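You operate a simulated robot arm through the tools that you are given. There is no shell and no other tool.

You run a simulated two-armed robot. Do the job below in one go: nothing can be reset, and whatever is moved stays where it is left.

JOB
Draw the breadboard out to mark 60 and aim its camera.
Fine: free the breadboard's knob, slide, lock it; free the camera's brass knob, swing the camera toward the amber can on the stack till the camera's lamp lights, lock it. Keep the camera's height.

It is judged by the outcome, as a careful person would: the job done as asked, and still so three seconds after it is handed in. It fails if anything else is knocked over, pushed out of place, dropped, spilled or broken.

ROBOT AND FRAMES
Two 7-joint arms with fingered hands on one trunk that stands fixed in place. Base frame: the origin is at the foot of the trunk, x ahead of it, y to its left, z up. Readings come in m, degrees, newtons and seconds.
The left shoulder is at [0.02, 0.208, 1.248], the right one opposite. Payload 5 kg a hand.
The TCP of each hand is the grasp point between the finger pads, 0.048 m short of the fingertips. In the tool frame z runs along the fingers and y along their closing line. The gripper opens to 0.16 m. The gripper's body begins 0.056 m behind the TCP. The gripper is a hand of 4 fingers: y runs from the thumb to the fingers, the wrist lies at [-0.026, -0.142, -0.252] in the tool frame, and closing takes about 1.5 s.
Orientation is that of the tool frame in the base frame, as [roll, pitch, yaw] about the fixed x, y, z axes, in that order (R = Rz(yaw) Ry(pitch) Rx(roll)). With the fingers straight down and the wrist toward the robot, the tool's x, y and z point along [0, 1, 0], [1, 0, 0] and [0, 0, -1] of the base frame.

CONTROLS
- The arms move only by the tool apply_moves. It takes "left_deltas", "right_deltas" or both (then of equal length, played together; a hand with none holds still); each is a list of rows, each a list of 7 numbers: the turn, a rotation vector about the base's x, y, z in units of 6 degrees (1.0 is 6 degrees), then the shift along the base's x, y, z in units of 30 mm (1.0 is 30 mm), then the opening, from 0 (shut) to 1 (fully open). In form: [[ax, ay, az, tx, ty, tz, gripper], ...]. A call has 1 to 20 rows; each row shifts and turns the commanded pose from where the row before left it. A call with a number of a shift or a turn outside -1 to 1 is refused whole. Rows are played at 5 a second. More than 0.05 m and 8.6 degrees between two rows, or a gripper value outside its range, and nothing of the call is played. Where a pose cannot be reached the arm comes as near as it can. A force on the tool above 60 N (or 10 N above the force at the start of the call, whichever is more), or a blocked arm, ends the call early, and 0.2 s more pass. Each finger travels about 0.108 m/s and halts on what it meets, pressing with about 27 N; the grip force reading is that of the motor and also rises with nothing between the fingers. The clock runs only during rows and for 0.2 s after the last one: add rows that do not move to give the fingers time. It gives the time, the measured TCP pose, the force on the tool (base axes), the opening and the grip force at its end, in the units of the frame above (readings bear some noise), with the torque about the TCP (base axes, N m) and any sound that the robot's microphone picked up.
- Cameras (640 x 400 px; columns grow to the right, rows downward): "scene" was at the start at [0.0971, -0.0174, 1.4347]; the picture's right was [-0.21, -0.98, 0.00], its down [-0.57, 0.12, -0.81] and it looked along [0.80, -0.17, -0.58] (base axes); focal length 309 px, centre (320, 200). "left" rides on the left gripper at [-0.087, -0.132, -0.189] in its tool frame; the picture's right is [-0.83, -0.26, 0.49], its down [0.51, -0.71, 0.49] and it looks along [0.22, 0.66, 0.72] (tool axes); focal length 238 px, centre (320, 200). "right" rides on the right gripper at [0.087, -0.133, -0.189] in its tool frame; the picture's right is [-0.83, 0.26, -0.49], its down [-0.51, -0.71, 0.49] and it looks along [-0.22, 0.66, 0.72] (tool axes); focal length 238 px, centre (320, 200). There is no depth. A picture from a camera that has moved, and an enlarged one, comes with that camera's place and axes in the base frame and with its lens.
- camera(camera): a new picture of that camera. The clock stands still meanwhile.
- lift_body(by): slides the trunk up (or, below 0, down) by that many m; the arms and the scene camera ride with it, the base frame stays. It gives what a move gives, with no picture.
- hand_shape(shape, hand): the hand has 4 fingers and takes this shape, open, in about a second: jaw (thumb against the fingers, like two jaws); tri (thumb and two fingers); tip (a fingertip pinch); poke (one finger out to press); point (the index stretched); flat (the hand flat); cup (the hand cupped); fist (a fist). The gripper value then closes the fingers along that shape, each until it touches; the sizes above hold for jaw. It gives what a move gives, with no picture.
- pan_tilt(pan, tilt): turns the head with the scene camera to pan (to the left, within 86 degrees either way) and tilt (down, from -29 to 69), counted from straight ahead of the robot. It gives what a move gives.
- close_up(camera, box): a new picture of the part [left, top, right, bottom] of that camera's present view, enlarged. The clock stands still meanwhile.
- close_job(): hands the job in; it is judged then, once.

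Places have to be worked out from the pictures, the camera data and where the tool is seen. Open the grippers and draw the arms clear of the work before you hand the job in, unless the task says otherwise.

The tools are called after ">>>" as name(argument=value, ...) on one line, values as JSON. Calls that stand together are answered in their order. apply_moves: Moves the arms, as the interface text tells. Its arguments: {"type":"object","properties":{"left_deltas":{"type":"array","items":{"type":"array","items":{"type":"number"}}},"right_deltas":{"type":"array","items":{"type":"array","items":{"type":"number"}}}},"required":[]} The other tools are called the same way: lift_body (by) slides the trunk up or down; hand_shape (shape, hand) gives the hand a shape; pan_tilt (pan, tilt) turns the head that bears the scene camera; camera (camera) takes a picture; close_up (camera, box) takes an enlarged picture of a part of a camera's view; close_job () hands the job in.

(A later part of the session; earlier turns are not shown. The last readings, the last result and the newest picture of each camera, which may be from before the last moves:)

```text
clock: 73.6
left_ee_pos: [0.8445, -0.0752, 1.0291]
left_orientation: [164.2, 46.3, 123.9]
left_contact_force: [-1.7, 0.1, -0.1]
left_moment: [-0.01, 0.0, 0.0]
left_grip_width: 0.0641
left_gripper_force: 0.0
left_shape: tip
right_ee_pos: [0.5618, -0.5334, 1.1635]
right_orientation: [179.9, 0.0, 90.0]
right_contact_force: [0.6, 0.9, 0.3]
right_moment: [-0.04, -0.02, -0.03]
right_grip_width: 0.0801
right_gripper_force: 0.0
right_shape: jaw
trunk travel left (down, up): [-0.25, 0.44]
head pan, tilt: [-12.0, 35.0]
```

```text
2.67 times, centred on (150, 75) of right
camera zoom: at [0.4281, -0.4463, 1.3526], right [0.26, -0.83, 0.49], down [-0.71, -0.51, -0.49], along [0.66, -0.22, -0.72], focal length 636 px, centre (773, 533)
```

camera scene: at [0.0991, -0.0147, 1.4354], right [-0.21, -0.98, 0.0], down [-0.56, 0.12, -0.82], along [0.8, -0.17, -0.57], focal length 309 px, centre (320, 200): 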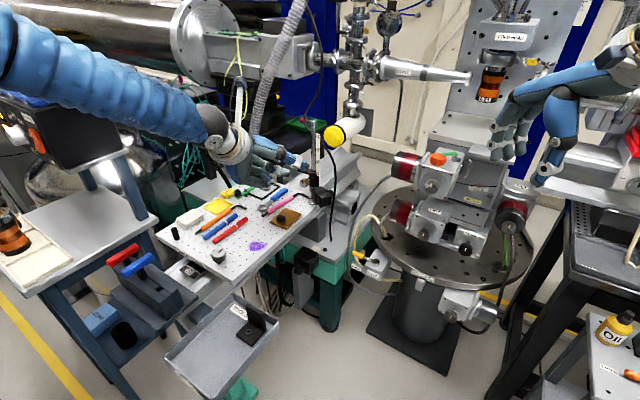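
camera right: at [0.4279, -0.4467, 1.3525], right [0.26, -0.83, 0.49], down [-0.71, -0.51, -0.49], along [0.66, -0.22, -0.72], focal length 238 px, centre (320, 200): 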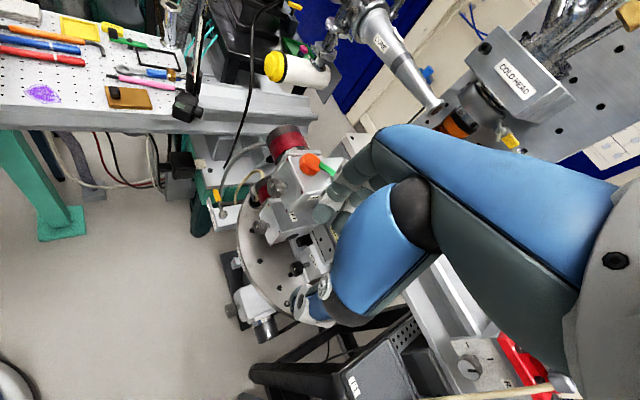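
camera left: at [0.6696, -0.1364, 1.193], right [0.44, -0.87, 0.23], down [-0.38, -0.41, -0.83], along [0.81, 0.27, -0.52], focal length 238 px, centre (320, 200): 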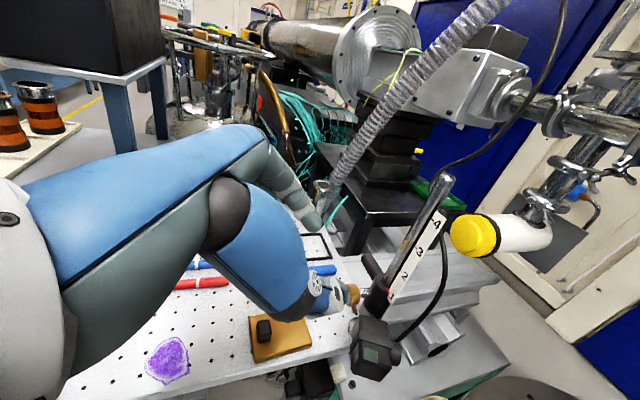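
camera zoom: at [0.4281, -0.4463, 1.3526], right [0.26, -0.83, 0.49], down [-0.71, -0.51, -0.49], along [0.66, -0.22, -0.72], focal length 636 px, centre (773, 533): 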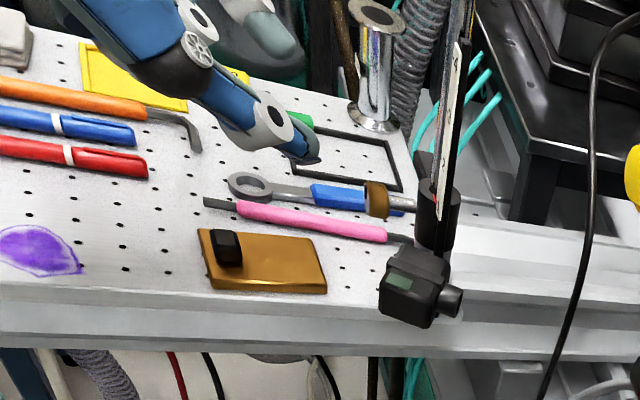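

Orientation is right. I raise the start angle slightly, narrow the opening, and move to a standoff 6 cm from the grip along the finger direction.

>>> apply_moves(left_deltas=[[-0.707, 0.707, 0, 0, 0, 0, 0.28], [0, 0, 0, 0.09, -0.33, -0.55, 0.28], [0, 0, 0, 0.09, -0.34, -0.55, 0.28], [0, 0, 0, 0, 0, 0, 0.28], [0, 0, 0, 0, 0, 0, 0.28]])

>>> close_up(camera="left", box=[270, 180, 430, 340])

>>> close_up(camera="right", box=[100, 20, 240, 150])

>>> close_up(camera="scene", box=[270, 120, 360, 220])

```text
clock: 74.8
left_ee_pos: [0.8497, -0.0959, 0.9953]
left_orientation: [173.2, 47.0, 130.1]
left_contact_force: [-0.5, 0.7, 0.6]
left_moment: [0.0, 0.0, 0.01]
left_grip_width: 0.0451
left_gripper_force: 0.3
left_shape: tip
right_ee_pos: [0.5609, -0.535, 1.1636]
right_orientation: [-179.9, 0.0, 90.0]
right_contact_force: [-0.3, -0.1, -0.3]
right_moment: [0.03, 0.0, -0.02]
right_grip_width: 0.0803
right_gripper_force: 0.1
right_shape: jaw
trunk travel left (down, up): [-0.25, 0.44]
head pan, tilt: [-12.0, 35.0]
```

```text
2.50 times, centred on (350, 260) of left
camera zoom: at [0.6867, -0.1449, 1.1755], right [0.46, -0.85, 0.26], down [-0.45, -0.47, -0.76], along [0.77, 0.23, -0.59], focal length 596 px, centre (245, 50)
```

zoom: 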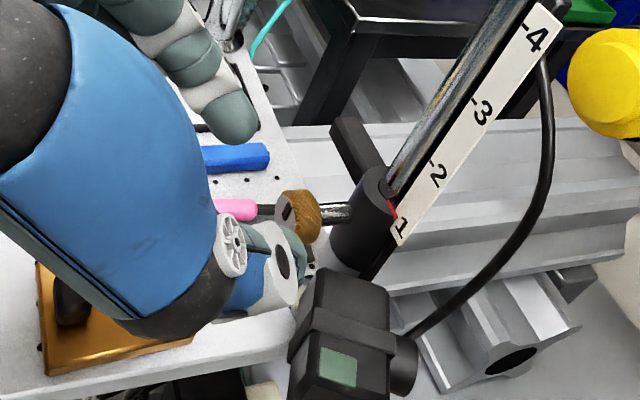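

```text
3.08 times, centred on (170, 85) of right
camera zoom: at [0.4282, -0.4471, 1.3523], right [0.26, -0.83, 0.49], down [-0.71, -0.51, -0.49], along [0.66, -0.22, -0.72], focal length 733 px, centre (782, 554)
```

zoom: 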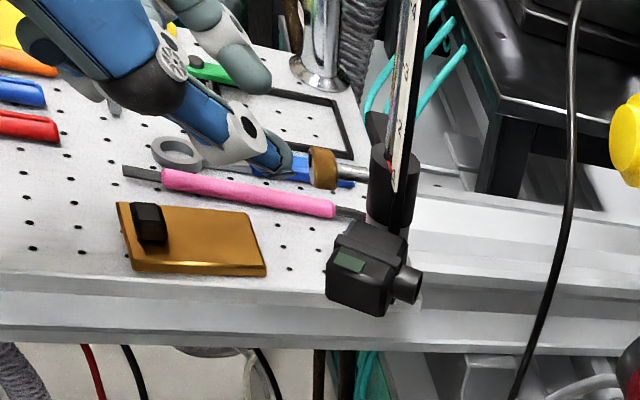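

```text
4.00 times, centred on (315, 170) of scene
camera zoom: at [0.0978, -0.0177, 1.4355], right [-0.21, -0.98, 0.0], down [-0.56, 0.12, -0.82], along [0.8, -0.17, -0.57], focal length 1235 px, centre (340, 320)
```

zoom: 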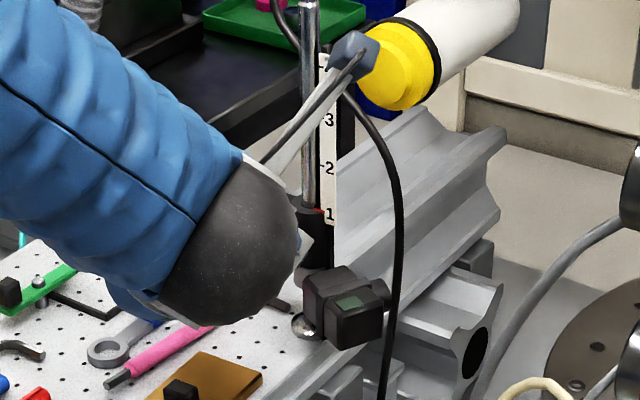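

Prediction and picture agree within ~3 mm (the knob is slightly higher). I advance 6 cm along the fingers with that correction, still open.

>>> apply_moves(left_deltas=[[0, 0, 0, 0.29, -0.225, -0.31, 0.28], [0, 0, 0, 0.29, -0.225, -0.31, 0.28], [0, 0, 0, 0.29, -0.225, -0.31, 0.28], [0, 0, 0, 0.29, -0.225, -0.31, 0.28], [0, 0, 0, 0, 0, 0, 0.28]])

>>> close_up(camera="left", box=[270, 180, 430, 340])

>>> close_up(camera="right", box=[130, 40, 230, 130])

```text
clock: 76.0
left_ee_pos: [0.885, -0.122, 0.9581]
left_orientation: [172.9, 47.1, 130.0]
left_contact_force: [-0.1, -0.3, -0.5]
left_moment: [0.01, -0.01, 0.0]
left_grip_width: 0.0452
left_gripper_force: 0.1
left_shape: tip
right_ee_pos: [0.5601, -0.5337, 1.1637]
right_orientation: [180.0, 0.0, 90.0]
right_contact_force: [0.2, -0.8, 0.2]
right_moment: [-0.04, -0.03, 0.03]
right_grip_width: 0.0805
right_gripper_force: 0.1
right_shape: jaw
trunk travel left (down, up): [-0.25, 0.44]
head pan, tilt: [-12.0, 35.0]
```

```text
2.50 times, centred on (350, 260) of left
camera zoom: at [0.7227, -0.1714, 1.1381], right [0.46, -0.85, 0.26], down [-0.44, -0.47, -0.76], along [0.77, 0.23, -0.59], focal length 596 px, centre (245, 50)
```

zoom: 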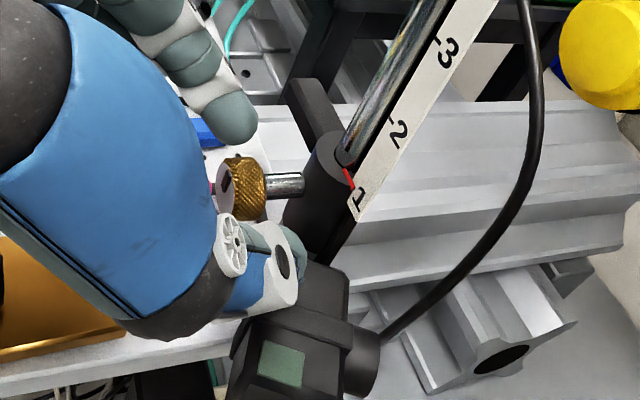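

```text
4.44 times, centred on (180, 85) of right
camera zoom: at [0.4278, -0.4467, 1.3526], right [0.26, -0.83, 0.49], down [-0.71, -0.51, -0.49], along [0.66, -0.22, -0.72], focal length 1059 px, centre (942, 711)
```

zoom: 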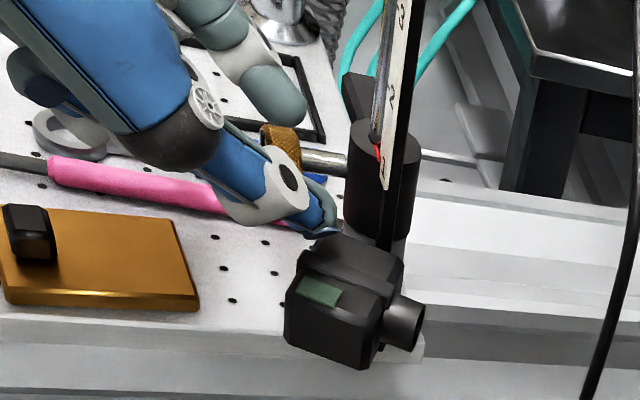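

The knob sits between thumb and index and nothing touches. I close.

>>> apply_moves(left_deltas=[[0, 0, 0, 0, 0, 0, 0.2], [0, 0, 0, 0, 0, 0, 0.14], [0, 0, 0, 0, 0, 0, 0.08], [0, 0, 0, 0, 0, 0, 0], [0, 0, 0, 0, 0, 0, 0], [0, 0, 0, 0, 0, 0, 0]])

>>> close_up(camera="left", box=[270, 180, 430, 340])

>>> close_up(camera="right", box=[130, 40, 230, 130])

```text
clock: 77.4
left_ee_pos: [0.885, -0.1241, 0.9573]
left_orientation: [173.2, 47.0, 130.2]
left_contact_force: [-1.7, -2.9, -1.6]
left_moment: [0.03, 0.06, -0.04]
left_grip_width: 0.0205
left_gripper_force: 27.1
left_shape: tip
right_ee_pos: [0.5611, -0.5339, 1.1628]
right_orientation: [180.0, 0.0, 90.1]
right_contact_force: [-0.9, -0.1, -0.9]
right_moment: [-0.02, -0.02, -0.04]
right_grip_width: 0.0799
right_gripper_force: 0.2
right_shape: jaw
trunk travel left (down, up): [-0.25, 0.44]
head pan, tilt: [-12.0, 35.0]
```

```text
2.50 times, centred on (350, 260) of left
camera zoom: at [0.7227, -0.172, 1.1378], right [0.46, -0.85, 0.26], down [-0.45, -0.47, -0.76], along [0.77, 0.23, -0.59], focal length 596 px, centre (245, 50)
```

zoom: 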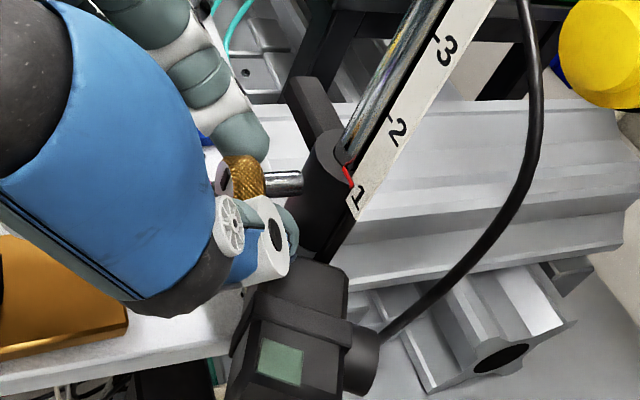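

```text
4.44 times, centred on (180, 85) of right
camera zoom: at [0.428, -0.4472, 1.3523], right [0.26, -0.83, 0.49], down [-0.71, -0.51, -0.49], along [0.66, -0.22, -0.72], focal length 1059 px, centre (942, 711)
```

zoom: 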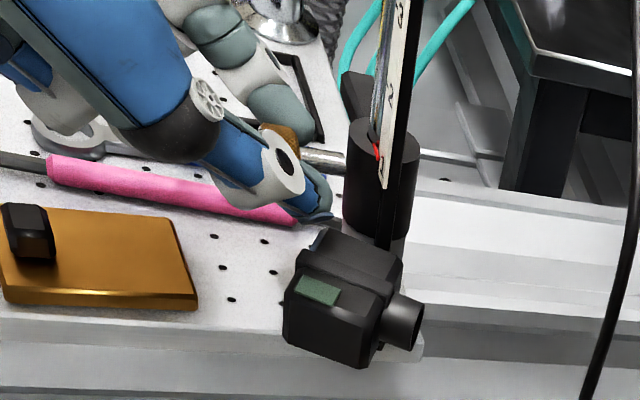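

A balanced grip. I turn 12° counter-clockwise (as seen facing the knob), orbiting the TCP about the knob's axis, to test the direction.

>>> apply_moves(left_deltas=[[-0.707, 0.707, 0, 0.0535, 0.0535, 0.0026, 0], [-0.707, 0.707, 0, 0.0534, 0.0534, -0.0053, 0]])

>>> close_up(camera="left", box=[270, 180, 430, 340])

>>> close_up(camera="right", box=[130, 40, 230, 130])

```text
clock: 78.0
left_ee_pos: [0.8869, -0.1203, 0.9569]
left_orientation: [-169.4, 46.6, 143.2]
left_contact_force: [2.0, -2.6, -5.1]
left_moment: [0.03, 0.08, 0.04]
left_grip_width: 0.0206
left_gripper_force: 26.7
left_shape: tip
right_ee_pos: [0.5612, -0.5341, 1.1626]
right_orientation: [-179.8, 0.0, 90.1]
right_contact_force: [-0.1, -0.1, 0.3]
right_moment: [-0.03, 0.01, -0.01]
right_grip_width: 0.0803
right_gripper_force: 0.0
right_shape: jaw
trunk travel left (down, up): [-0.25, 0.44]
head pan, tilt: [-12.0, 35.0]
```

```text
2.50 times, centred on (350, 260) of left
camera zoom: at [0.7546, -0.1394, 1.1649], right [0.5, -0.81, 0.31], down [-0.55, -0.57, -0.61], along [0.67, 0.13, -0.73], focal length 596 px, centre (245, 50)
```

zoom: 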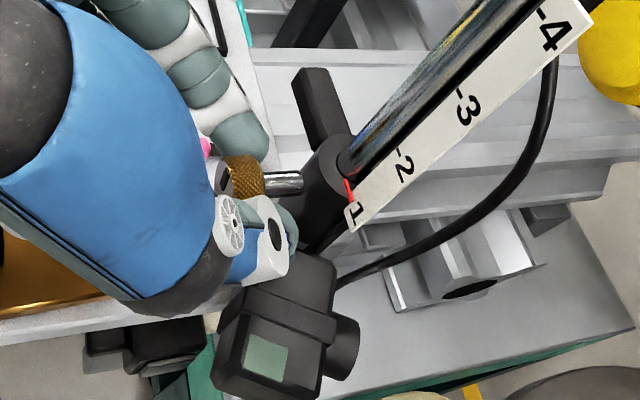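

```text
4.44 times, centred on (180, 85) of right
camera zoom: at [0.4286, -0.4471, 1.3521], right [0.26, -0.83, 0.49], down [-0.71, -0.51, -0.49], along [0.66, -0.22, -0.72], focal length 1059 px, centre (942, 711)
```

zoom: 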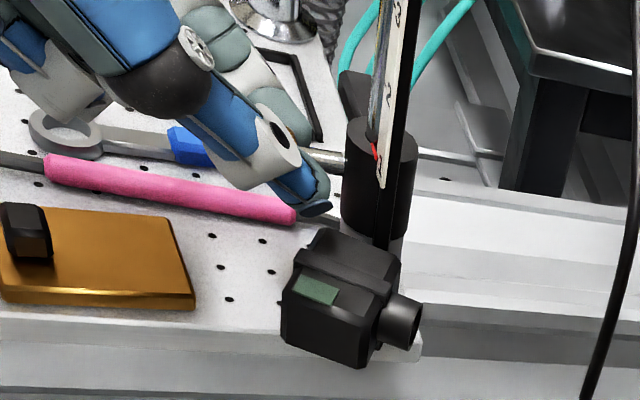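

Low torque and the mark moves with the hand, so the direction is right. I continue to the end of this stroke (36° more).

>>> apply_moves(left_deltas=[[-0.707, 0.707, 0, 0.0527, 0.0527, -0.0132, 0], [-0.707, 0.707, 0, 0.0514, 0.0514, -0.0209, 0], [-0.707, 0.707, 0, 0.0496, 0.0496, -0.0284, 0], [-0.707, 0.707, 0, 0.0472, 0.0472, -0.0355, 0], [-0.707, 0.707, 0, 0.0444, 0.0444, -0.0423, 0], [-0.707, 0.707, 0, 0.041, 0.041, -0.0487, 0]])

>>> close_up(camera="left", box=[270, 180, 430, 340])

>>> close_up(camera="right", box=[130, 40, 230, 130])

>>> close_up(camera="scene", box=[280, 130, 350, 220])

```text
clock: 79.4
left_ee_pos: [0.8967, -0.1113, 0.9522]
left_orientation: [-126.0, 32.1, 171.6]
left_contact_force: [2.9, -0.4, -8.8]
left_moment: [0.29, 0.05, 0.16]
left_grip_width: 0.0202
left_gripper_force: 27.3
left_shape: tip
right_ee_pos: [0.5622, -0.5344, 1.1631]
right_orientation: [-179.9, -0.1, 90.0]
right_contact_force: [-0.1, 0.5, 0.5]
right_moment: [-0.02, 0.01, -0.01]
right_grip_width: 0.0805
right_gripper_force: 0.1
right_shape: jaw
trunk travel left (down, up): [-0.25, 0.44]
head pan, tilt: [-12.0, 35.0]
```

```text
2.50 times, centred on (350, 260) of left
camera zoom: at [0.8645, -0.0298, 1.183], right [0.66, -0.65, 0.38], down [-0.69, -0.72, -0.03], along [0.29, -0.24, -0.93], focal length 596 px, centre (245, 50)
```

zoom: 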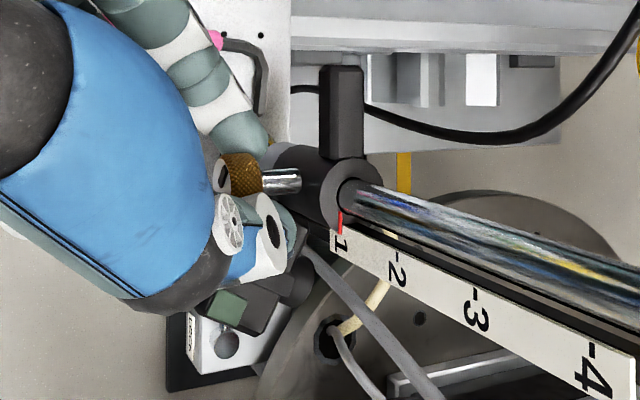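

```text
4.44 times, centred on (180, 85) of right
camera zoom: at [0.429, -0.4467, 1.3521], right [0.26, -0.83, 0.49], down [-0.71, -0.51, -0.49], along [0.66, -0.22, -0.72], focal length 1059 px, centre (942, 711)
```

zoom: 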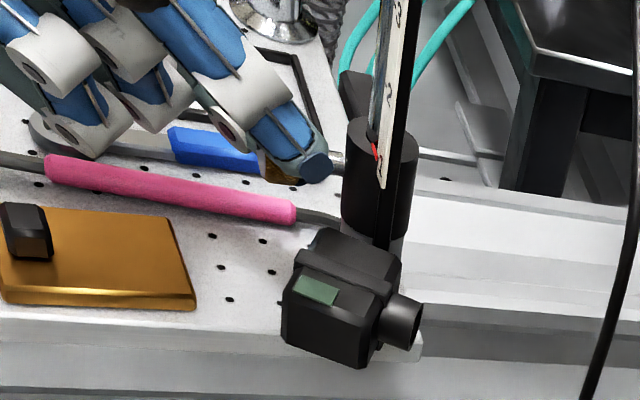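

```text
4.44 times, centred on (315, 175) of scene
camera zoom: at [0.0986, -0.0174, 1.4354], right [-0.21, -0.98, 0.0], down [-0.56, 0.12, -0.82], along [0.8, -0.17, -0.57], focal length 1373 px, centre (342, 311)
```

zoom: 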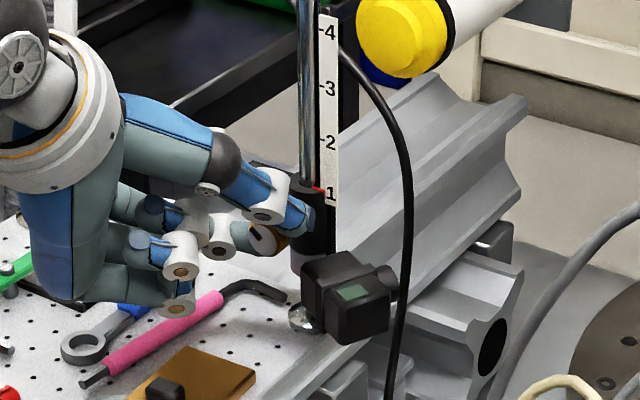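

The knob's mark has turned about 45° with it, and the height pointer is still at 1. I release, back off along the fingers, rotate back, and return for a second stroke.

>>> apply_moves(left_deltas=[[0, 0, 0, 0, 0, 0, 0.15], [0, 0, 0, 0, 0, 0, 0.28], [0, 0, 0, 0, 0, 0, 0.28], [0, 0, 0, -0.1, 0.42, 0.25, 0.28], [0, 0, 0, -0.1, 0.42, 0.25, 0.28], [0, 0, 0, -0.1, 0.43, 0.25, 0.28], [0, 0, 0, -0.1, 0.43, 0.25, 0.28], [0.707, -0.707, 0, -0.142, -0.142, 0.065, 0.28], [0.707, -0.707, 0, -0.142, -0.142, 0.065, 0.28], [0.707, -0.707, 0, -0.142, -0.142, 0.065, 0.28], [0.707, -0.707, 0, -0.142, -0.142, 0.065, 0.28], [0.707, -0.707, 0, -0.142, -0.142, 0.065, 0.28], [0.707, -0.707, 0, -0.142, -0.142, 0.065, 0.28], [0.707, -0.707, 0, -0.142, -0.142, 0.065, 0.28], [0.707, -0.707, 0, -0.142, -0.142, 0.065, 0.28], [0, 0, 0, 0, 0, 0, 0.28]])

>>> close_up(camera="left", box=[270, 180, 430, 340])

>>> close_up(camera="right", box=[130, 40, 230, 130])

```text
clock: 82.8
left_ee_pos: [0.8496, -0.0947, 0.9976]
left_orientation: [172.9, 47.1, 130.1]
left_contact_force: [0.5, 0.4, -0.6]
left_moment: [-0.05, 0.0, -0.08]
left_grip_width: 0.0443
left_gripper_force: 0.0
left_shape: tip
right_ee_pos: [0.561, -0.5335, 1.1631]
right_orientation: [-179.9, -0.1, 90.0]
right_contact_force: [1.2, 1.1, -0.3]
right_moment: [-0.08, 0.01, 0.0]
right_grip_width: 0.0802
right_gripper_force: 0.1
right_shape: jaw
trunk travel left (down, up): [-0.25, 0.44]
head pan, tilt: [-12.0, 35.0]
```

```text
2.50 times, centred on (350, 260) of left
camera zoom: at [0.6874, -0.143, 1.1785], right [0.46, -0.85, 0.26], down [-0.44, -0.47, -0.76], along [0.77, 0.23, -0.59], focal length 596 px, centre (245, 50)
```

zoom: 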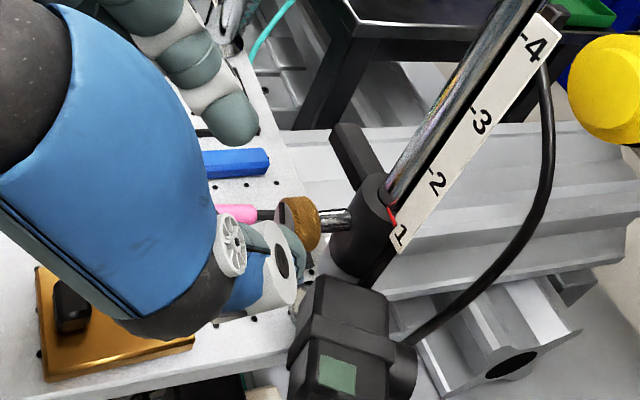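

```text
4.44 times, centred on (180, 85) of right
camera zoom: at [0.4285, -0.4461, 1.3525], right [0.26, -0.83, 0.49], down [-0.71, -0.51, -0.49], along [0.66, -0.22, -0.72], focal length 1059 px, centre (942, 711)
```

zoom: 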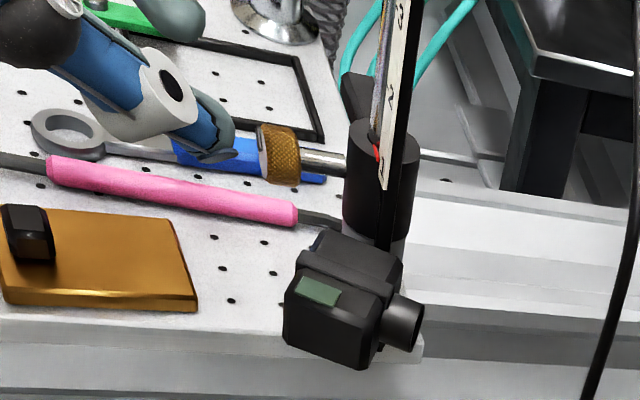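

Clamp and pointer unchanged. I re-approach, pinch again and make the second 48° stroke.

>>> apply_moves(left_deltas=[[0, 0, 0, 0.29, -0.235, -0.33, 0.28], [0, 0, 0, 0.29, -0.235, -0.33, 0.28], [0, 0, 0, 0.29, -0.235, -0.33, 0.28], [0, 0, 0, 0.29, -0.235, -0.33, 0.28], [0, 0, 0, 0, 0, 0, 0.2], [0, 0, 0, 0, 0, 0, 0.14], [0, 0, 0, 0, 0, 0, 0.08], [0, 0, 0, 0, 0, 0, 0], [0, 0, 0, 0, 0, 0, 0], [0, 0, 0, 0, 0, 0, 0]])

>>> close_up(camera="left", box=[270, 180, 430, 340])

```text
clock: 85.0
left_ee_pos: [0.885, -0.1233, 0.9577]
left_orientation: [173.2, 47.0, 130.3]
left_contact_force: [0.5, -3.1, -2.1]
left_moment: [-0.02, 0.05, 0.0]
left_grip_width: 0.0201
left_gripper_force: 26.4
left_shape: tip
right_ee_pos: [0.5615, -0.534, 1.1644]
right_orientation: [-179.9, 0.1, 90.0]
right_contact_force: [-0.4, 0.1, 0.4]
right_moment: [0.02, -0.01, 0.02]
right_grip_width: 0.0805
right_gripper_force: 0.0
right_shape: jaw
trunk travel left (down, up): [-0.25, 0.44]
head pan, tilt: [-12.0, 35.0]
```

```text
2.50 times, centred on (350, 260) of left
camera zoom: at [0.7226, -0.1716, 1.1384], right [0.46, -0.85, 0.26], down [-0.45, -0.47, -0.76], along [0.77, 0.23, -0.59], focal length 596 px, centre (245, 50)
```

zoom: 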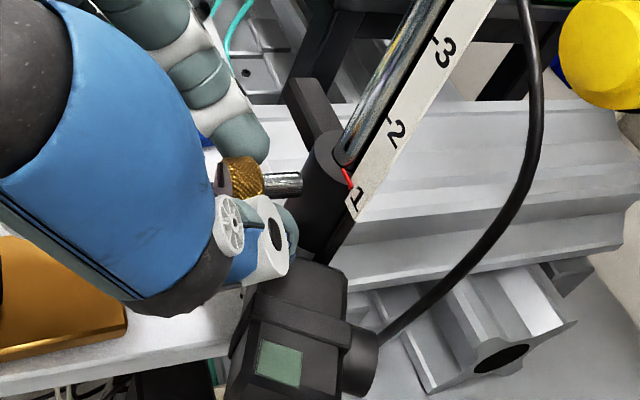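

>>> apply_moves(left_deltas=[[-0.707, 0.707, 0, 0.0535, 0.0535, 0.0026, 0], [-0.707, 0.707, 0, 0.0534, 0.0534, -0.0053, 0], [-0.707, 0.707, 0, 0.0527, 0.0527, -0.0132, 0], [-0.707, 0.707, 0, 0.0514, 0.0514, -0.0209, 0], [-0.707, 0.707, 0, 0.0496, 0.0496, -0.0284, 0], [-0.707, 0.707, 0, 0.0472, 0.0472, -0.0355, 0], [-0.707, 0.707, 0, 0.0444, 0.0444, -0.0423, 0], [-0.707, 0.707, 0, 0.041, 0.041, -0.0487, 0]])

>>> close_up(camera="left", box=[270, 180, 430, 340])

>>> close_up(camera="right", box=[130, 40, 230, 130])

>>> close_up(camera="scene", box=[280, 130, 350, 220])

```text
clock: 86.8
left_ee_pos: [0.8987, -0.1097, 0.9512]
left_orientation: [-125.9, 32.1, 171.7]
left_contact_force: [9.2, -0.8, -9.2]
left_moment: [0.59, -0.3, 0.44]
left_grip_width: 0.0195
left_gripper_force: 27.4
left_shape: tip
right_ee_pos: [0.5624, -0.5337, 1.1628]
right_orientation: [-180.0, 0.0, 89.9]
right_contact_force: [-1.3, 0.4, -0.2]
right_moment: [0.0, -0.01, -0.01]
right_grip_width: 0.0803
right_gripper_force: 0.0
right_shape: jaw
trunk travel left (down, up): [-0.25, 0.44]
head pan, tilt: [-12.0, 35.0]
```

```text
2.50 times, centred on (350, 260) of left
camera zoom: at [0.8657, -0.0295, 1.1827], right [0.66, -0.65, 0.38], down [-0.69, -0.72, -0.03], along [0.29, -0.25, -0.92], focal length 596 px, centre (245, 50)
```

zoom: 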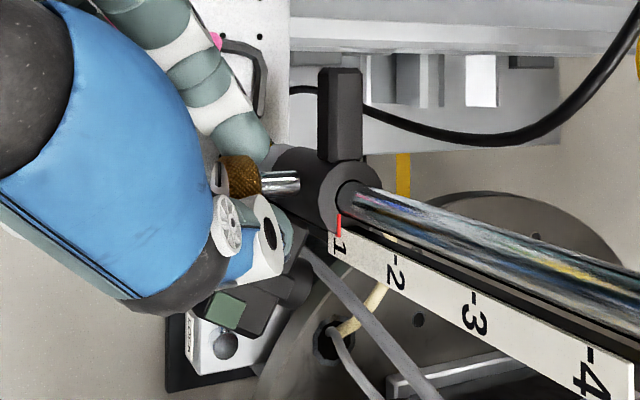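

```text
4.44 times, centred on (180, 85) of right
camera zoom: at [0.4297, -0.4466, 1.3519], right [0.26, -0.83, 0.49], down [-0.71, -0.51, -0.49], along [0.65, -0.22, -0.72], focal length 1059 px, centre (942, 711)
```

zoom: 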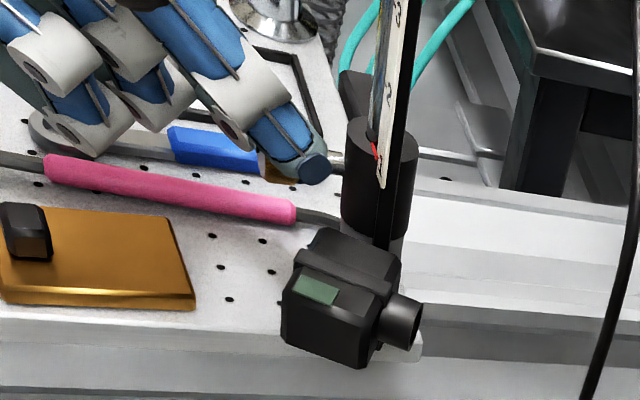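

```text
4.44 times, centred on (315, 175) of scene
camera zoom: at [0.0993, -0.0173, 1.4354], right [-0.21, -0.98, 0.0], down [-0.56, 0.12, -0.82], along [0.8, -0.17, -0.57], focal length 1373 px, centre (342, 311)
```

zoom: 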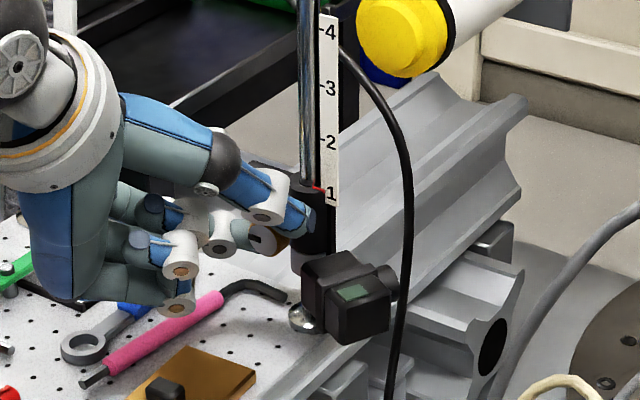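

The mark is now horizontal and torque rose at the end: the clamp is free, height pointer still at 1. I release, back off and return to the -5° posture to regrasp for the swing.

>>> apply_moves(left_deltas=[[0, 0, 0, 0, 0, 0, 0.15], [0, 0, 0, 0, 0, 0, 0.28], [0, 0, 0, 0, 0, 0, 0.28], [0, 0, 0, -0.1, 0.42, 0.25, 0.28], [0, 0, 0, -0.1, 0.42, 0.25, 0.28], [0, 0, 0, -0.1, 0.43, 0.25, 0.28], [0, 0, 0, -0.1, 0.43, 0.25, 0.28], [0.707, -0.707, 0, -0.142, -0.142, 0.065, 0.28], [0.707, -0.707, 0, -0.142, -0.142, 0.065, 0.28], [0.707, -0.707, 0, -0.142, -0.142, 0.065, 0.28], [0.707, -0.707, 0, -0.142, -0.142, 0.065, 0.28], [0.707, -0.707, 0, -0.142, -0.142, 0.065, 0.28], [0.707, -0.707, 0, -0.142, -0.142, 0.065, 0.28], [0.707, -0.707, 0, -0.142, -0.142, 0.065, 0.28], [0.707, -0.707, 0, -0.142, -0.142, 0.065, 0.28], [0, 0, 0, 0, 0, 0, 0.28]])

>>> close_up(camera="left", box=[270, 180, 430, 340])

>>> close_up(camera="right", box=[130, 40, 230, 130])

```text
clock: 90.2
left_ee_pos: [0.8502, -0.0938, 0.9996]
left_orientation: [172.9, 47.0, 130.2]
left_contact_force: [-0.3, 0.2, 0.0]
left_moment: [-0.02, -0.02, -0.05]
left_grip_width: 0.0442
left_gripper_force: 0.0
left_shape: tip
right_ee_pos: [0.5605, -0.5326, 1.1631]
right_orientation: [179.9, 0.0, 90.0]
right_contact_force: [0.2, 1.3, 0.0]
right_moment: [-0.05, 0.02, 0.0]
right_grip_width: 0.0803
right_gripper_force: 0.0
right_shape: jaw
trunk travel left (down, up): [-0.25, 0.44]
head pan, tilt: [-12.0, 35.0]
```

```text
2.50 times, centred on (350, 260) of left
camera zoom: at [0.6878, -0.1423, 1.1787], right [0.46, -0.85, 0.26], down [-0.44, -0.47, -0.76], along [0.77, 0.23, -0.59], focal length 596 px, centre (245, 50)
```

zoom: 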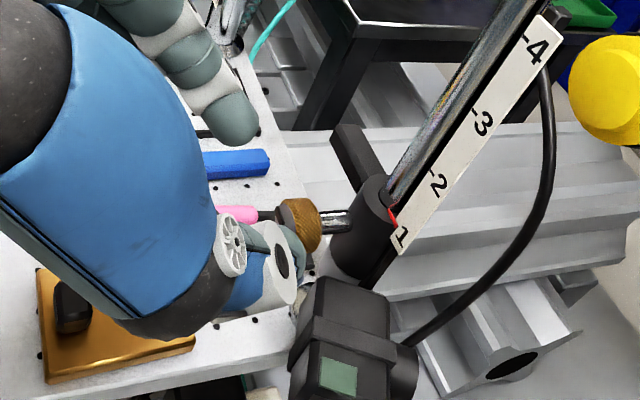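

```text
4.44 times, centred on (180, 85) of right
camera zoom: at [0.4284, -0.446, 1.3526], right [0.26, -0.83, 0.49], down [-0.71, -0.51, -0.49], along [0.66, -0.22, -0.72], focal length 1059 px, centre (942, 711)
```

zoom: 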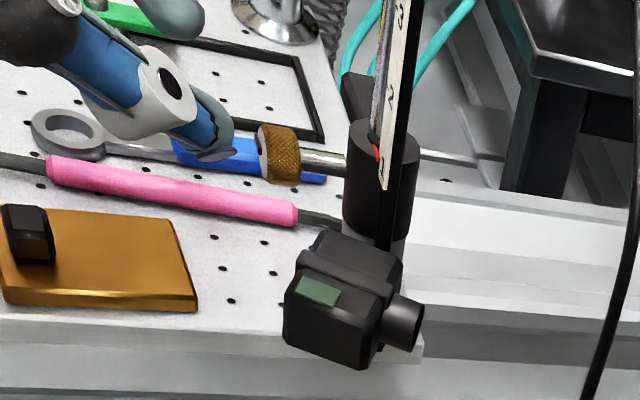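

The freed clamp stays put at height 1. I regrasp the knob to swing the camera with it.

>>> apply_moves(left_deltas=[[0, 0, 0, 0.29, -0.235, -0.34, 0.28], [0, 0, 0, 0.29, -0.235, -0.34, 0.28], [0, 0, 0, 0.29, -0.235, -0.34, 0.28], [0, 0, 0, 0.29, -0.235, -0.34, 0.28], [0, 0, 0, 0, 0, 0, 0.2], [0, 0, 0, 0, 0, 0, 0.14], [0, 0, 0, 0, 0, 0, 0.08], [0, 0, 0, 0, 0, 0, 0], [0, 0, 0, 0, 0, 0, 0], [0, 0, 0, 0, 0, 0, 0]])

>>> close_up(camera="left", box=[270, 180, 430, 340])

>>> close_up(camera="right", box=[130, 40, 230, 130])

```text
clock: 92.4
left_ee_pos: [0.8846, -0.1221, 0.9574]
left_orientation: [173.1, 47.0, 130.2]
left_contact_force: [0.6, -3.6, -3.4]
left_moment: [-0.01, 0.01, 0.02]
left_grip_width: 0.0208
left_gripper_force: 27.2
left_shape: tip
right_ee_pos: [0.5615, -0.535, 1.1632]
right_orientation: [-180.0, 0.0, 90.0]
right_contact_force: [-0.5, -0.5, 0.1]
right_moment: [-0.02, -0.03, -0.02]
right_grip_width: 0.0801
right_gripper_force: 0.1
right_shape: jaw
trunk travel left (down, up): [-0.25, 0.44]
head pan, tilt: [-12.0, 35.0]
```

```text
2.50 times, centred on (350, 260) of left
camera zoom: at [0.722, -0.1712, 1.1382], right [0.46, -0.85, 0.26], down [-0.45, -0.47, -0.76], along [0.77, 0.23, -0.59], focal length 596 px, centre (245, 50)
```

zoom: 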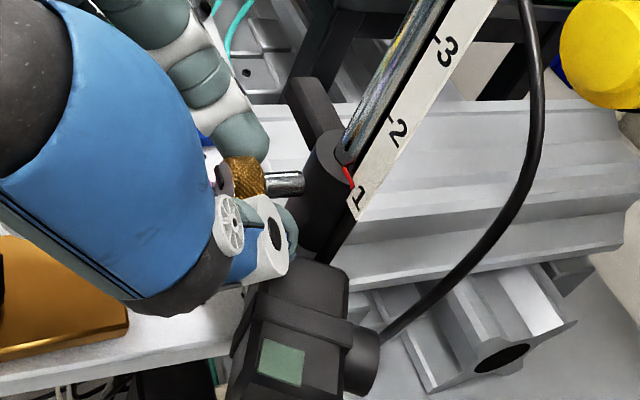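

```text
4.44 times, centred on (180, 85) of right
camera zoom: at [0.4283, -0.4472, 1.3522], right [0.26, -0.83, 0.49], down [-0.71, -0.51, -0.49], along [0.66, -0.22, -0.72], focal length 1059 px, centre (942, 711)
```

zoom: 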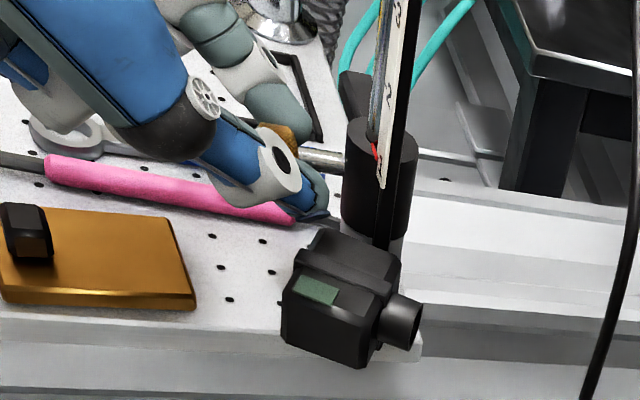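

Held. I swing 12° clockwise about the post axis first and watch the camera.

>>> apply_moves(left_deltas=[[0, 0, -0.5, 0.09, 0.087, 0, 0], [0, 0, -0.5, 0.09, 0.085, 0, 0], [0, 0, -0.5, 0.098, 0.078, 0, 0], [0, 0, -0.5, 0.099, 0.074, 0, 0]])

>>> close_up(camera="right", box=[130, 40, 230, 130])

>>> close_up(camera="left", box=[270, 180, 430, 340])

```text
clock: 93.4
left_ee_pos: [0.8931, -0.1159, 0.9571]
left_orientation: [173.3, 46.9, 118.0]
left_contact_force: [-12.1, -8.7, -10.0]
left_moment: [-0.01, 0.43, -0.17]
left_grip_width: 0.0202
left_gripper_force: 27.2
left_shape: tip
right_ee_pos: [0.5606, -0.5344, 1.1627]
right_orientation: [-180.0, 0.0, 90.1]
right_contact_force: [1.0, -0.2, -0.2]
right_moment: [0.0, -0.01, 0.02]
right_grip_width: 0.0803
right_gripper_force: 0.1
right_shape: jaw
trunk travel left (down, up): [-0.25, 0.44]
head pan, tilt: [-12.0, 35.0]
```

```text
4.44 times, centred on (180, 85) of right
camera zoom: at [0.4274, -0.4479, 1.3522], right [0.26, -0.83, 0.49], down [-0.71, -0.51, -0.49], along [0.66, -0.22, -0.72], focal length 1059 px, centre (942, 711)
```

zoom: 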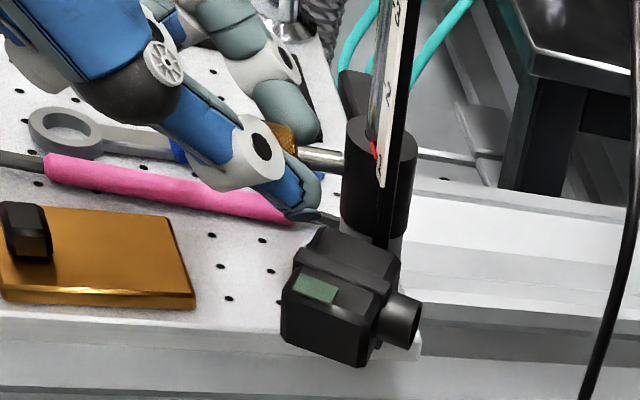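

```text
2.50 times, centred on (350, 260) of left
camera zoom: at [0.725, -0.1291, 1.1381], right [0.27, -0.93, 0.26], down [-0.54, -0.37, -0.76], along [0.8, 0.06, -0.6], focal length 596 px, centre (245, 50)
```

zoom: 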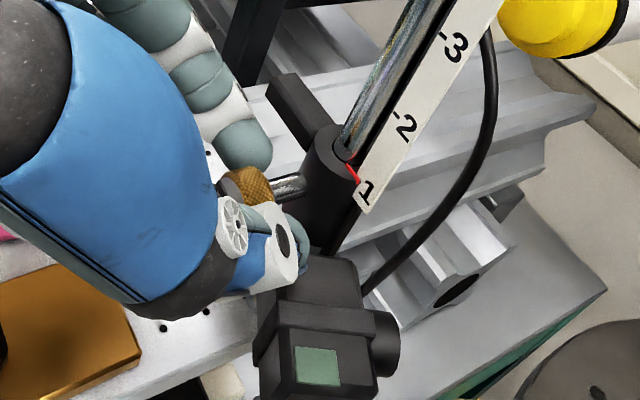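

The camera did not follow: the hand yawed about a still clamp with ~18 N. I go back, release and retreat to inspect the knob's mark.

>>> apply_moves(left_deltas=[[0, 0, 0.5, -0.099, -0.074, 0, 0], [0, 0, 0.5, -0.098, -0.078, 0, 0], [0, 0, 0.5, -0.09, -0.085, 0, 0], [0, 0, 0.5, -0.09, -0.087, 0, 0], [0, 0, 0, 0, 0, 0, 0.15], [0, 0, 0, 0, 0, 0, 0.28], [0, 0, 0, 0, 0, 0, 0.28], [0, 0, 0, -0.29, 0.235, 0.34, 0.28], [0, 0, 0, -0.29, 0.235, 0.34, 0.28], [0, 0, 0, -0.29, 0.235, 0.34, 0.28], [0, 0, 0, -0.29, 0.235, 0.34, 0.28], [0, 0, 0, -0.4, 0.7, 0.8, 0.28], [0, 0, 0, -0.4, 0.7, 0.8, 0.28], [0, 0, 0, -0.4, 0.7, 0.8, 0.28], [0, 0, 0, -0.4, 0.7, 0.8, 0.28]])

>>> camera(camera="left")

>>> close_up(camera="scene", box=[290, 140, 340, 210])

>>> camera(camera="scene")

```text
clock: 96.6
left_ee_pos: [0.7999, -0.0119, 1.0974]
left_orientation: [173.1, 47.0, 130.2]
left_contact_force: [-0.6, 0.1, -0.3]
left_moment: [-0.05, -0.09, 0.0]
left_grip_width: 0.0441
left_gripper_force: 0.0
left_shape: tip
right_ee_pos: [0.5613, -0.5338, 1.1651]
right_orientation: [179.9, -0.1, 90.0]
right_contact_force: [-0.5, 0.1, 0.9]
right_moment: [-0.08, -0.09, 0.0]
right_grip_width: 0.0802
right_gripper_force: 0.1
right_shape: jaw
trunk travel left (down, up): [-0.25, 0.44]
head pan, tilt: [-12.0, 35.0]
```

```text
taken
camera left: at [0.6377, -0.0588, 1.2766], right [0.46, -0.85, 0.26], down [-0.45, -0.47, -0.76], along [0.77, 0.23, -0.59], focal length 238 px, centre (320, 200)
```

left: 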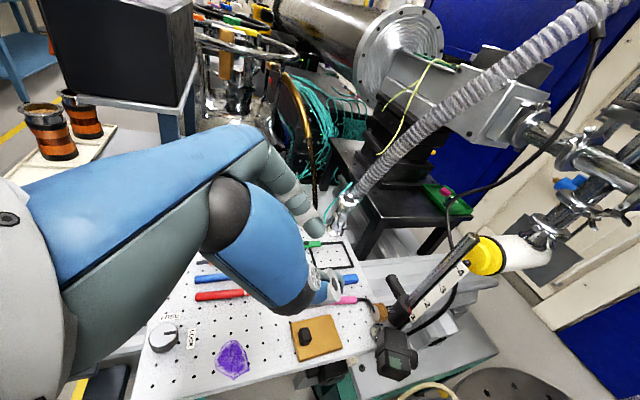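

```text
5.71 times, centred on (315, 175) of scene
camera zoom: at [0.0962, -0.0167, 1.4357], right [-0.21, -0.98, 0.0], down [-0.56, 0.12, -0.82], along [0.8, -0.17, -0.57], focal length 1765 px, centre (349, 343)
```

zoom: 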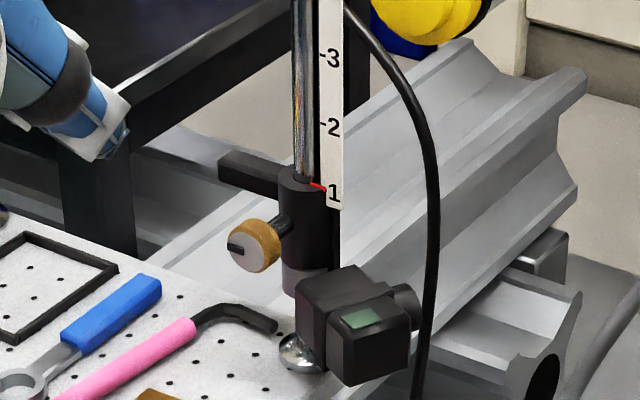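

```text
taken
camera scene: at [0.0962, -0.0167, 1.4357], right [-0.21, -0.98, 0.0], down [-0.56, 0.12, -0.82], along [0.8, -0.17, -0.57], focal length 309 px, centre (320, 200)
```

scene: 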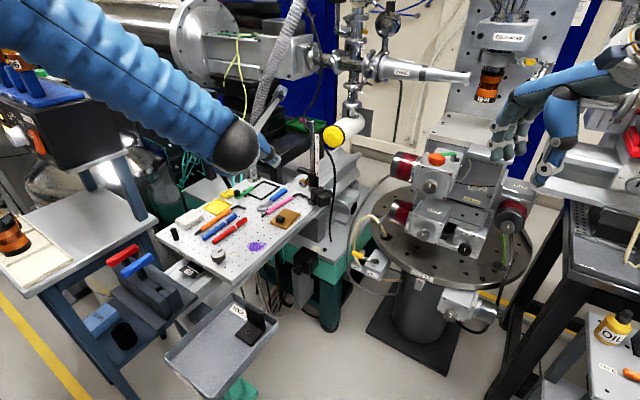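

The mark is at 9 o'clock, so the clamp is free but stiff; the soft pinch did not carry enough torque. The clamp has a handle bar opposite the camera, so I'll push that bar with closed fingertips from its near-left side, which swings the camera clockwise. First I go to a standoff above the bar.

>>> apply_moves(left_deltas=[[0, 0, 0, 0.83, -0.56, -0.72, 0.1], [0, 0, 0, 0.83, -0.56, -0.72, 0], [0, 0, 0, 0.83, -0.56, -0.72, 0], [0, 0, 0, 0.83, -0.56, -0.72, 0], [0, 0, 0, 0, 0, 0, 0], [0, 0, 0, 0, 0, 0, 0]])

>>> close_up(camera="left", box=[270, 160, 430, 320])

>>> close_up(camera="right", box=[130, 20, 230, 120])

>>> close_up(camera="scene", box=[280, 130, 350, 220])

```text
clock: 98.0
left_ee_pos: [0.9029, -0.0798, 1.0083]
left_orientation: [173.1, 47.0, 130.1]
left_contact_force: [-0.7, -0.5, 0.1]
left_moment: [0.01, -0.01, -0.01]
left_grip_width: 0.0
left_gripper_force: 26.7
left_shape: tip
right_ee_pos: [0.5618, -0.5349, 1.1628]
right_orientation: [-179.9, 0.0, 90.1]
right_contact_force: [0.2, -0.8, -0.6]
right_moment: [0.06, 0.02, -0.02]
right_grip_width: 0.0803
right_gripper_force: 0.1
right_shape: jaw
trunk travel left (down, up): [-0.25, 0.44]
head pan, tilt: [-12.0, 35.0]
```

```text
2.50 times, centred on (350, 240) of left
camera zoom: at [0.7399, -0.1279, 1.1892], right [0.46, -0.85, 0.26], down [-0.45, -0.47, -0.76], along [0.77, 0.23, -0.59], focal length 596 px, centre (245, 100)
```

zoom: 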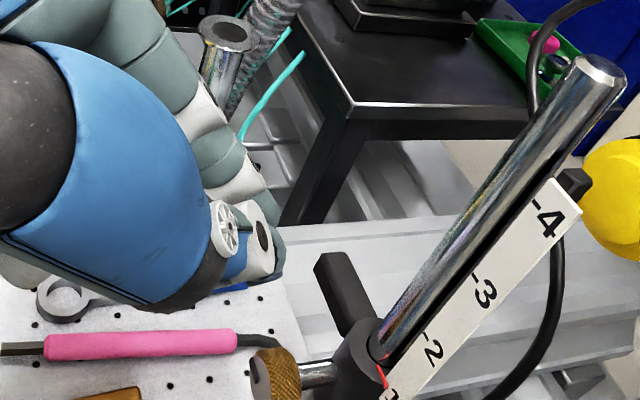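

```text
4.00 times, centred on (180, 70) of right
camera zoom: at [0.4286, -0.4473, 1.352], right [0.26, -0.83, 0.49], down [-0.71, -0.51, -0.49], along [0.66, -0.22, -0.72], focal length 953 px, centre (880, 720)
```

zoom: 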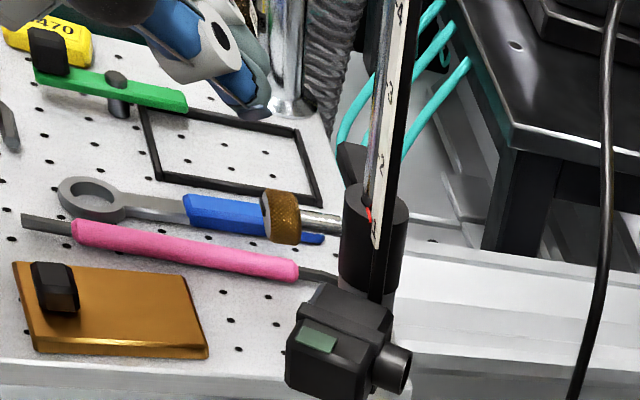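

```text
4.44 times, centred on (315, 175) of scene
camera zoom: at [0.0982, -0.018, 1.4355], right [-0.21, -0.98, 0.0], down [-0.56, 0.12, -0.82], along [0.8, -0.17, -0.57], focal length 1373 px, centre (342, 311)
```

zoom: 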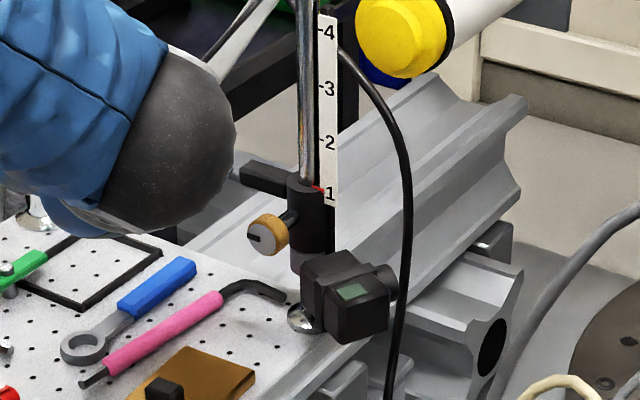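

Tips and bar line up as computed. I lower the closed fingertips to the left side of the bar, leaving a few millimetres.

>>> apply_moves(left_deltas=[[0, 0, 0, 0.3, -0.27, -0.52, 0], [0, 0, 0, 0.3, -0.27, -0.52, 0], [0, 0, 0, 0, 0, 0, 0]])

>>> close_up(camera="left", box=[270, 160, 430, 320])

>>> close_up(camera="right", box=[130, 20, 230, 120])

```text
clock: 98.8
left_ee_pos: [0.9188, -0.0957, 0.9781]
left_orientation: [172.9, 47.0, 130.0]
left_contact_force: [0.2, -0.2, 0.1]
left_moment: [0.0, -0.03, -0.01]
left_grip_width: 0.0
left_gripper_force: 27.1
left_shape: tip
right_ee_pos: [0.5596, -0.5342, 1.1647]
right_orientation: [180.0, 0.0, 90.0]
right_contact_force: [0.0, -0.3, 0.8]
right_moment: [-0.01, -0.04, 0.0]
right_grip_width: 0.0803
right_gripper_force: 0.1
right_shape: jaw
trunk travel left (down, up): [-0.25, 0.44]
head pan, tilt: [-12.0, 35.0]
```

```text
2.50 times, centred on (350, 240) of left
camera zoom: at [0.7572, -0.1438, 1.1583], right [0.46, -0.85, 0.26], down [-0.44, -0.47, -0.76], along [0.77, 0.23, -0.59], focal length 596 px, centre (245, 100)
```

zoom: 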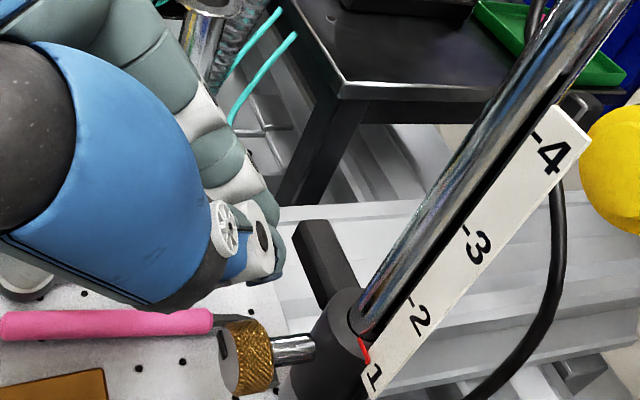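

```text
4.00 times, centred on (180, 70) of right
camera zoom: at [0.4278, -0.4467, 1.3526], right [0.26, -0.83, 0.49], down [-0.71, -0.51, -0.49], along [0.66, -0.22, -0.72], focal length 953 px, centre (880, 720)
```

zoom: 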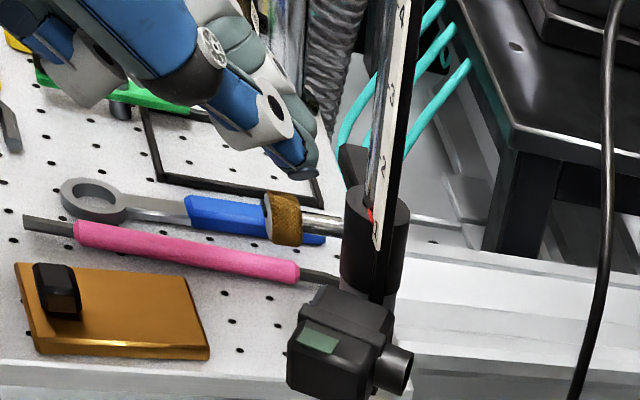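

Tips hover left of the bar. I push gently toward (+x, -y) and watch the force.

>>> apply_moves(left_deltas=[[0, 0, 0, 0.12, -0.12, 0, 0], [0, 0, 0, 0.12, -0.12, 0, 0], [0, 0, 0, 0.12, -0.12, 0, 0], [0, 0, 0, 0.12, -0.12, 0, 0]])

>>> close_up(camera="left", box=[270, 160, 430, 320])

>>> close_up(camera="right", box=[130, 20, 230, 120])

```text
clock: 99.8
left_ee_pos: [0.932, -0.1048, 0.9765]
left_orientation: [172.9, 46.9, 130.2]
left_contact_force: [-33.8, 25.3, 4.2]
left_moment: [0.56, 1.03, -0.39]
left_grip_width: 0.0001
left_gripper_force: 27.1
left_shape: tip
right_ee_pos: [0.5584, -0.5316, 1.1653]
right_orientation: [179.8, 0.1, 90.1]
right_contact_force: [0.2, 0.6, 0.0]
right_moment: [-0.07, 0.03, 0.0]
right_grip_width: 0.0802
right_gripper_force: 0.1
right_shape: jaw
trunk travel left (down, up): [-0.25, 0.44]
head pan, tilt: [-12.0, 35.0]
```

```text
2.50 times, centred on (350, 240) of left
camera zoom: at [0.7695, -0.1543, 1.157], right [0.46, -0.85, 0.26], down [-0.44, -0.47, -0.76], along [0.77, 0.24, -0.59], focal length 596 px, centre (245, 100)
```

zoom: 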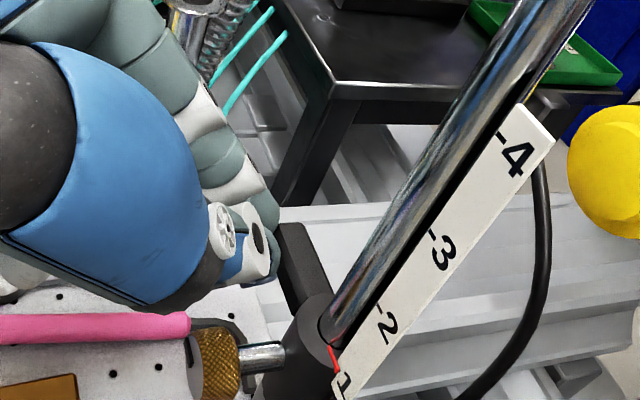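

```text
4.00 times, centred on (180, 70) of right
camera zoom: at [0.4252, -0.4444, 1.3541], right [0.26, -0.83, 0.49], down [-0.71, -0.51, -0.49], along [0.66, -0.22, -0.72], focal length 953 px, centre (880, 720)
```

zoom: 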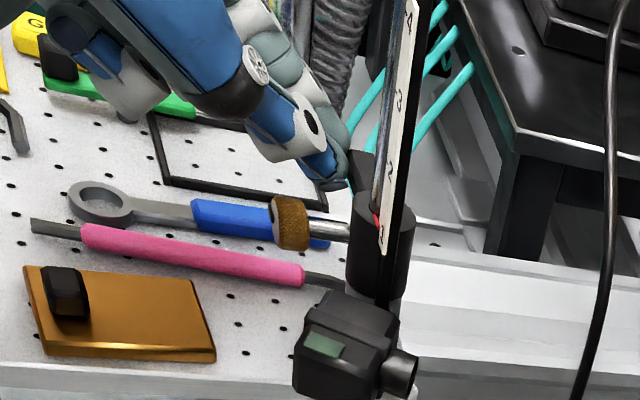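

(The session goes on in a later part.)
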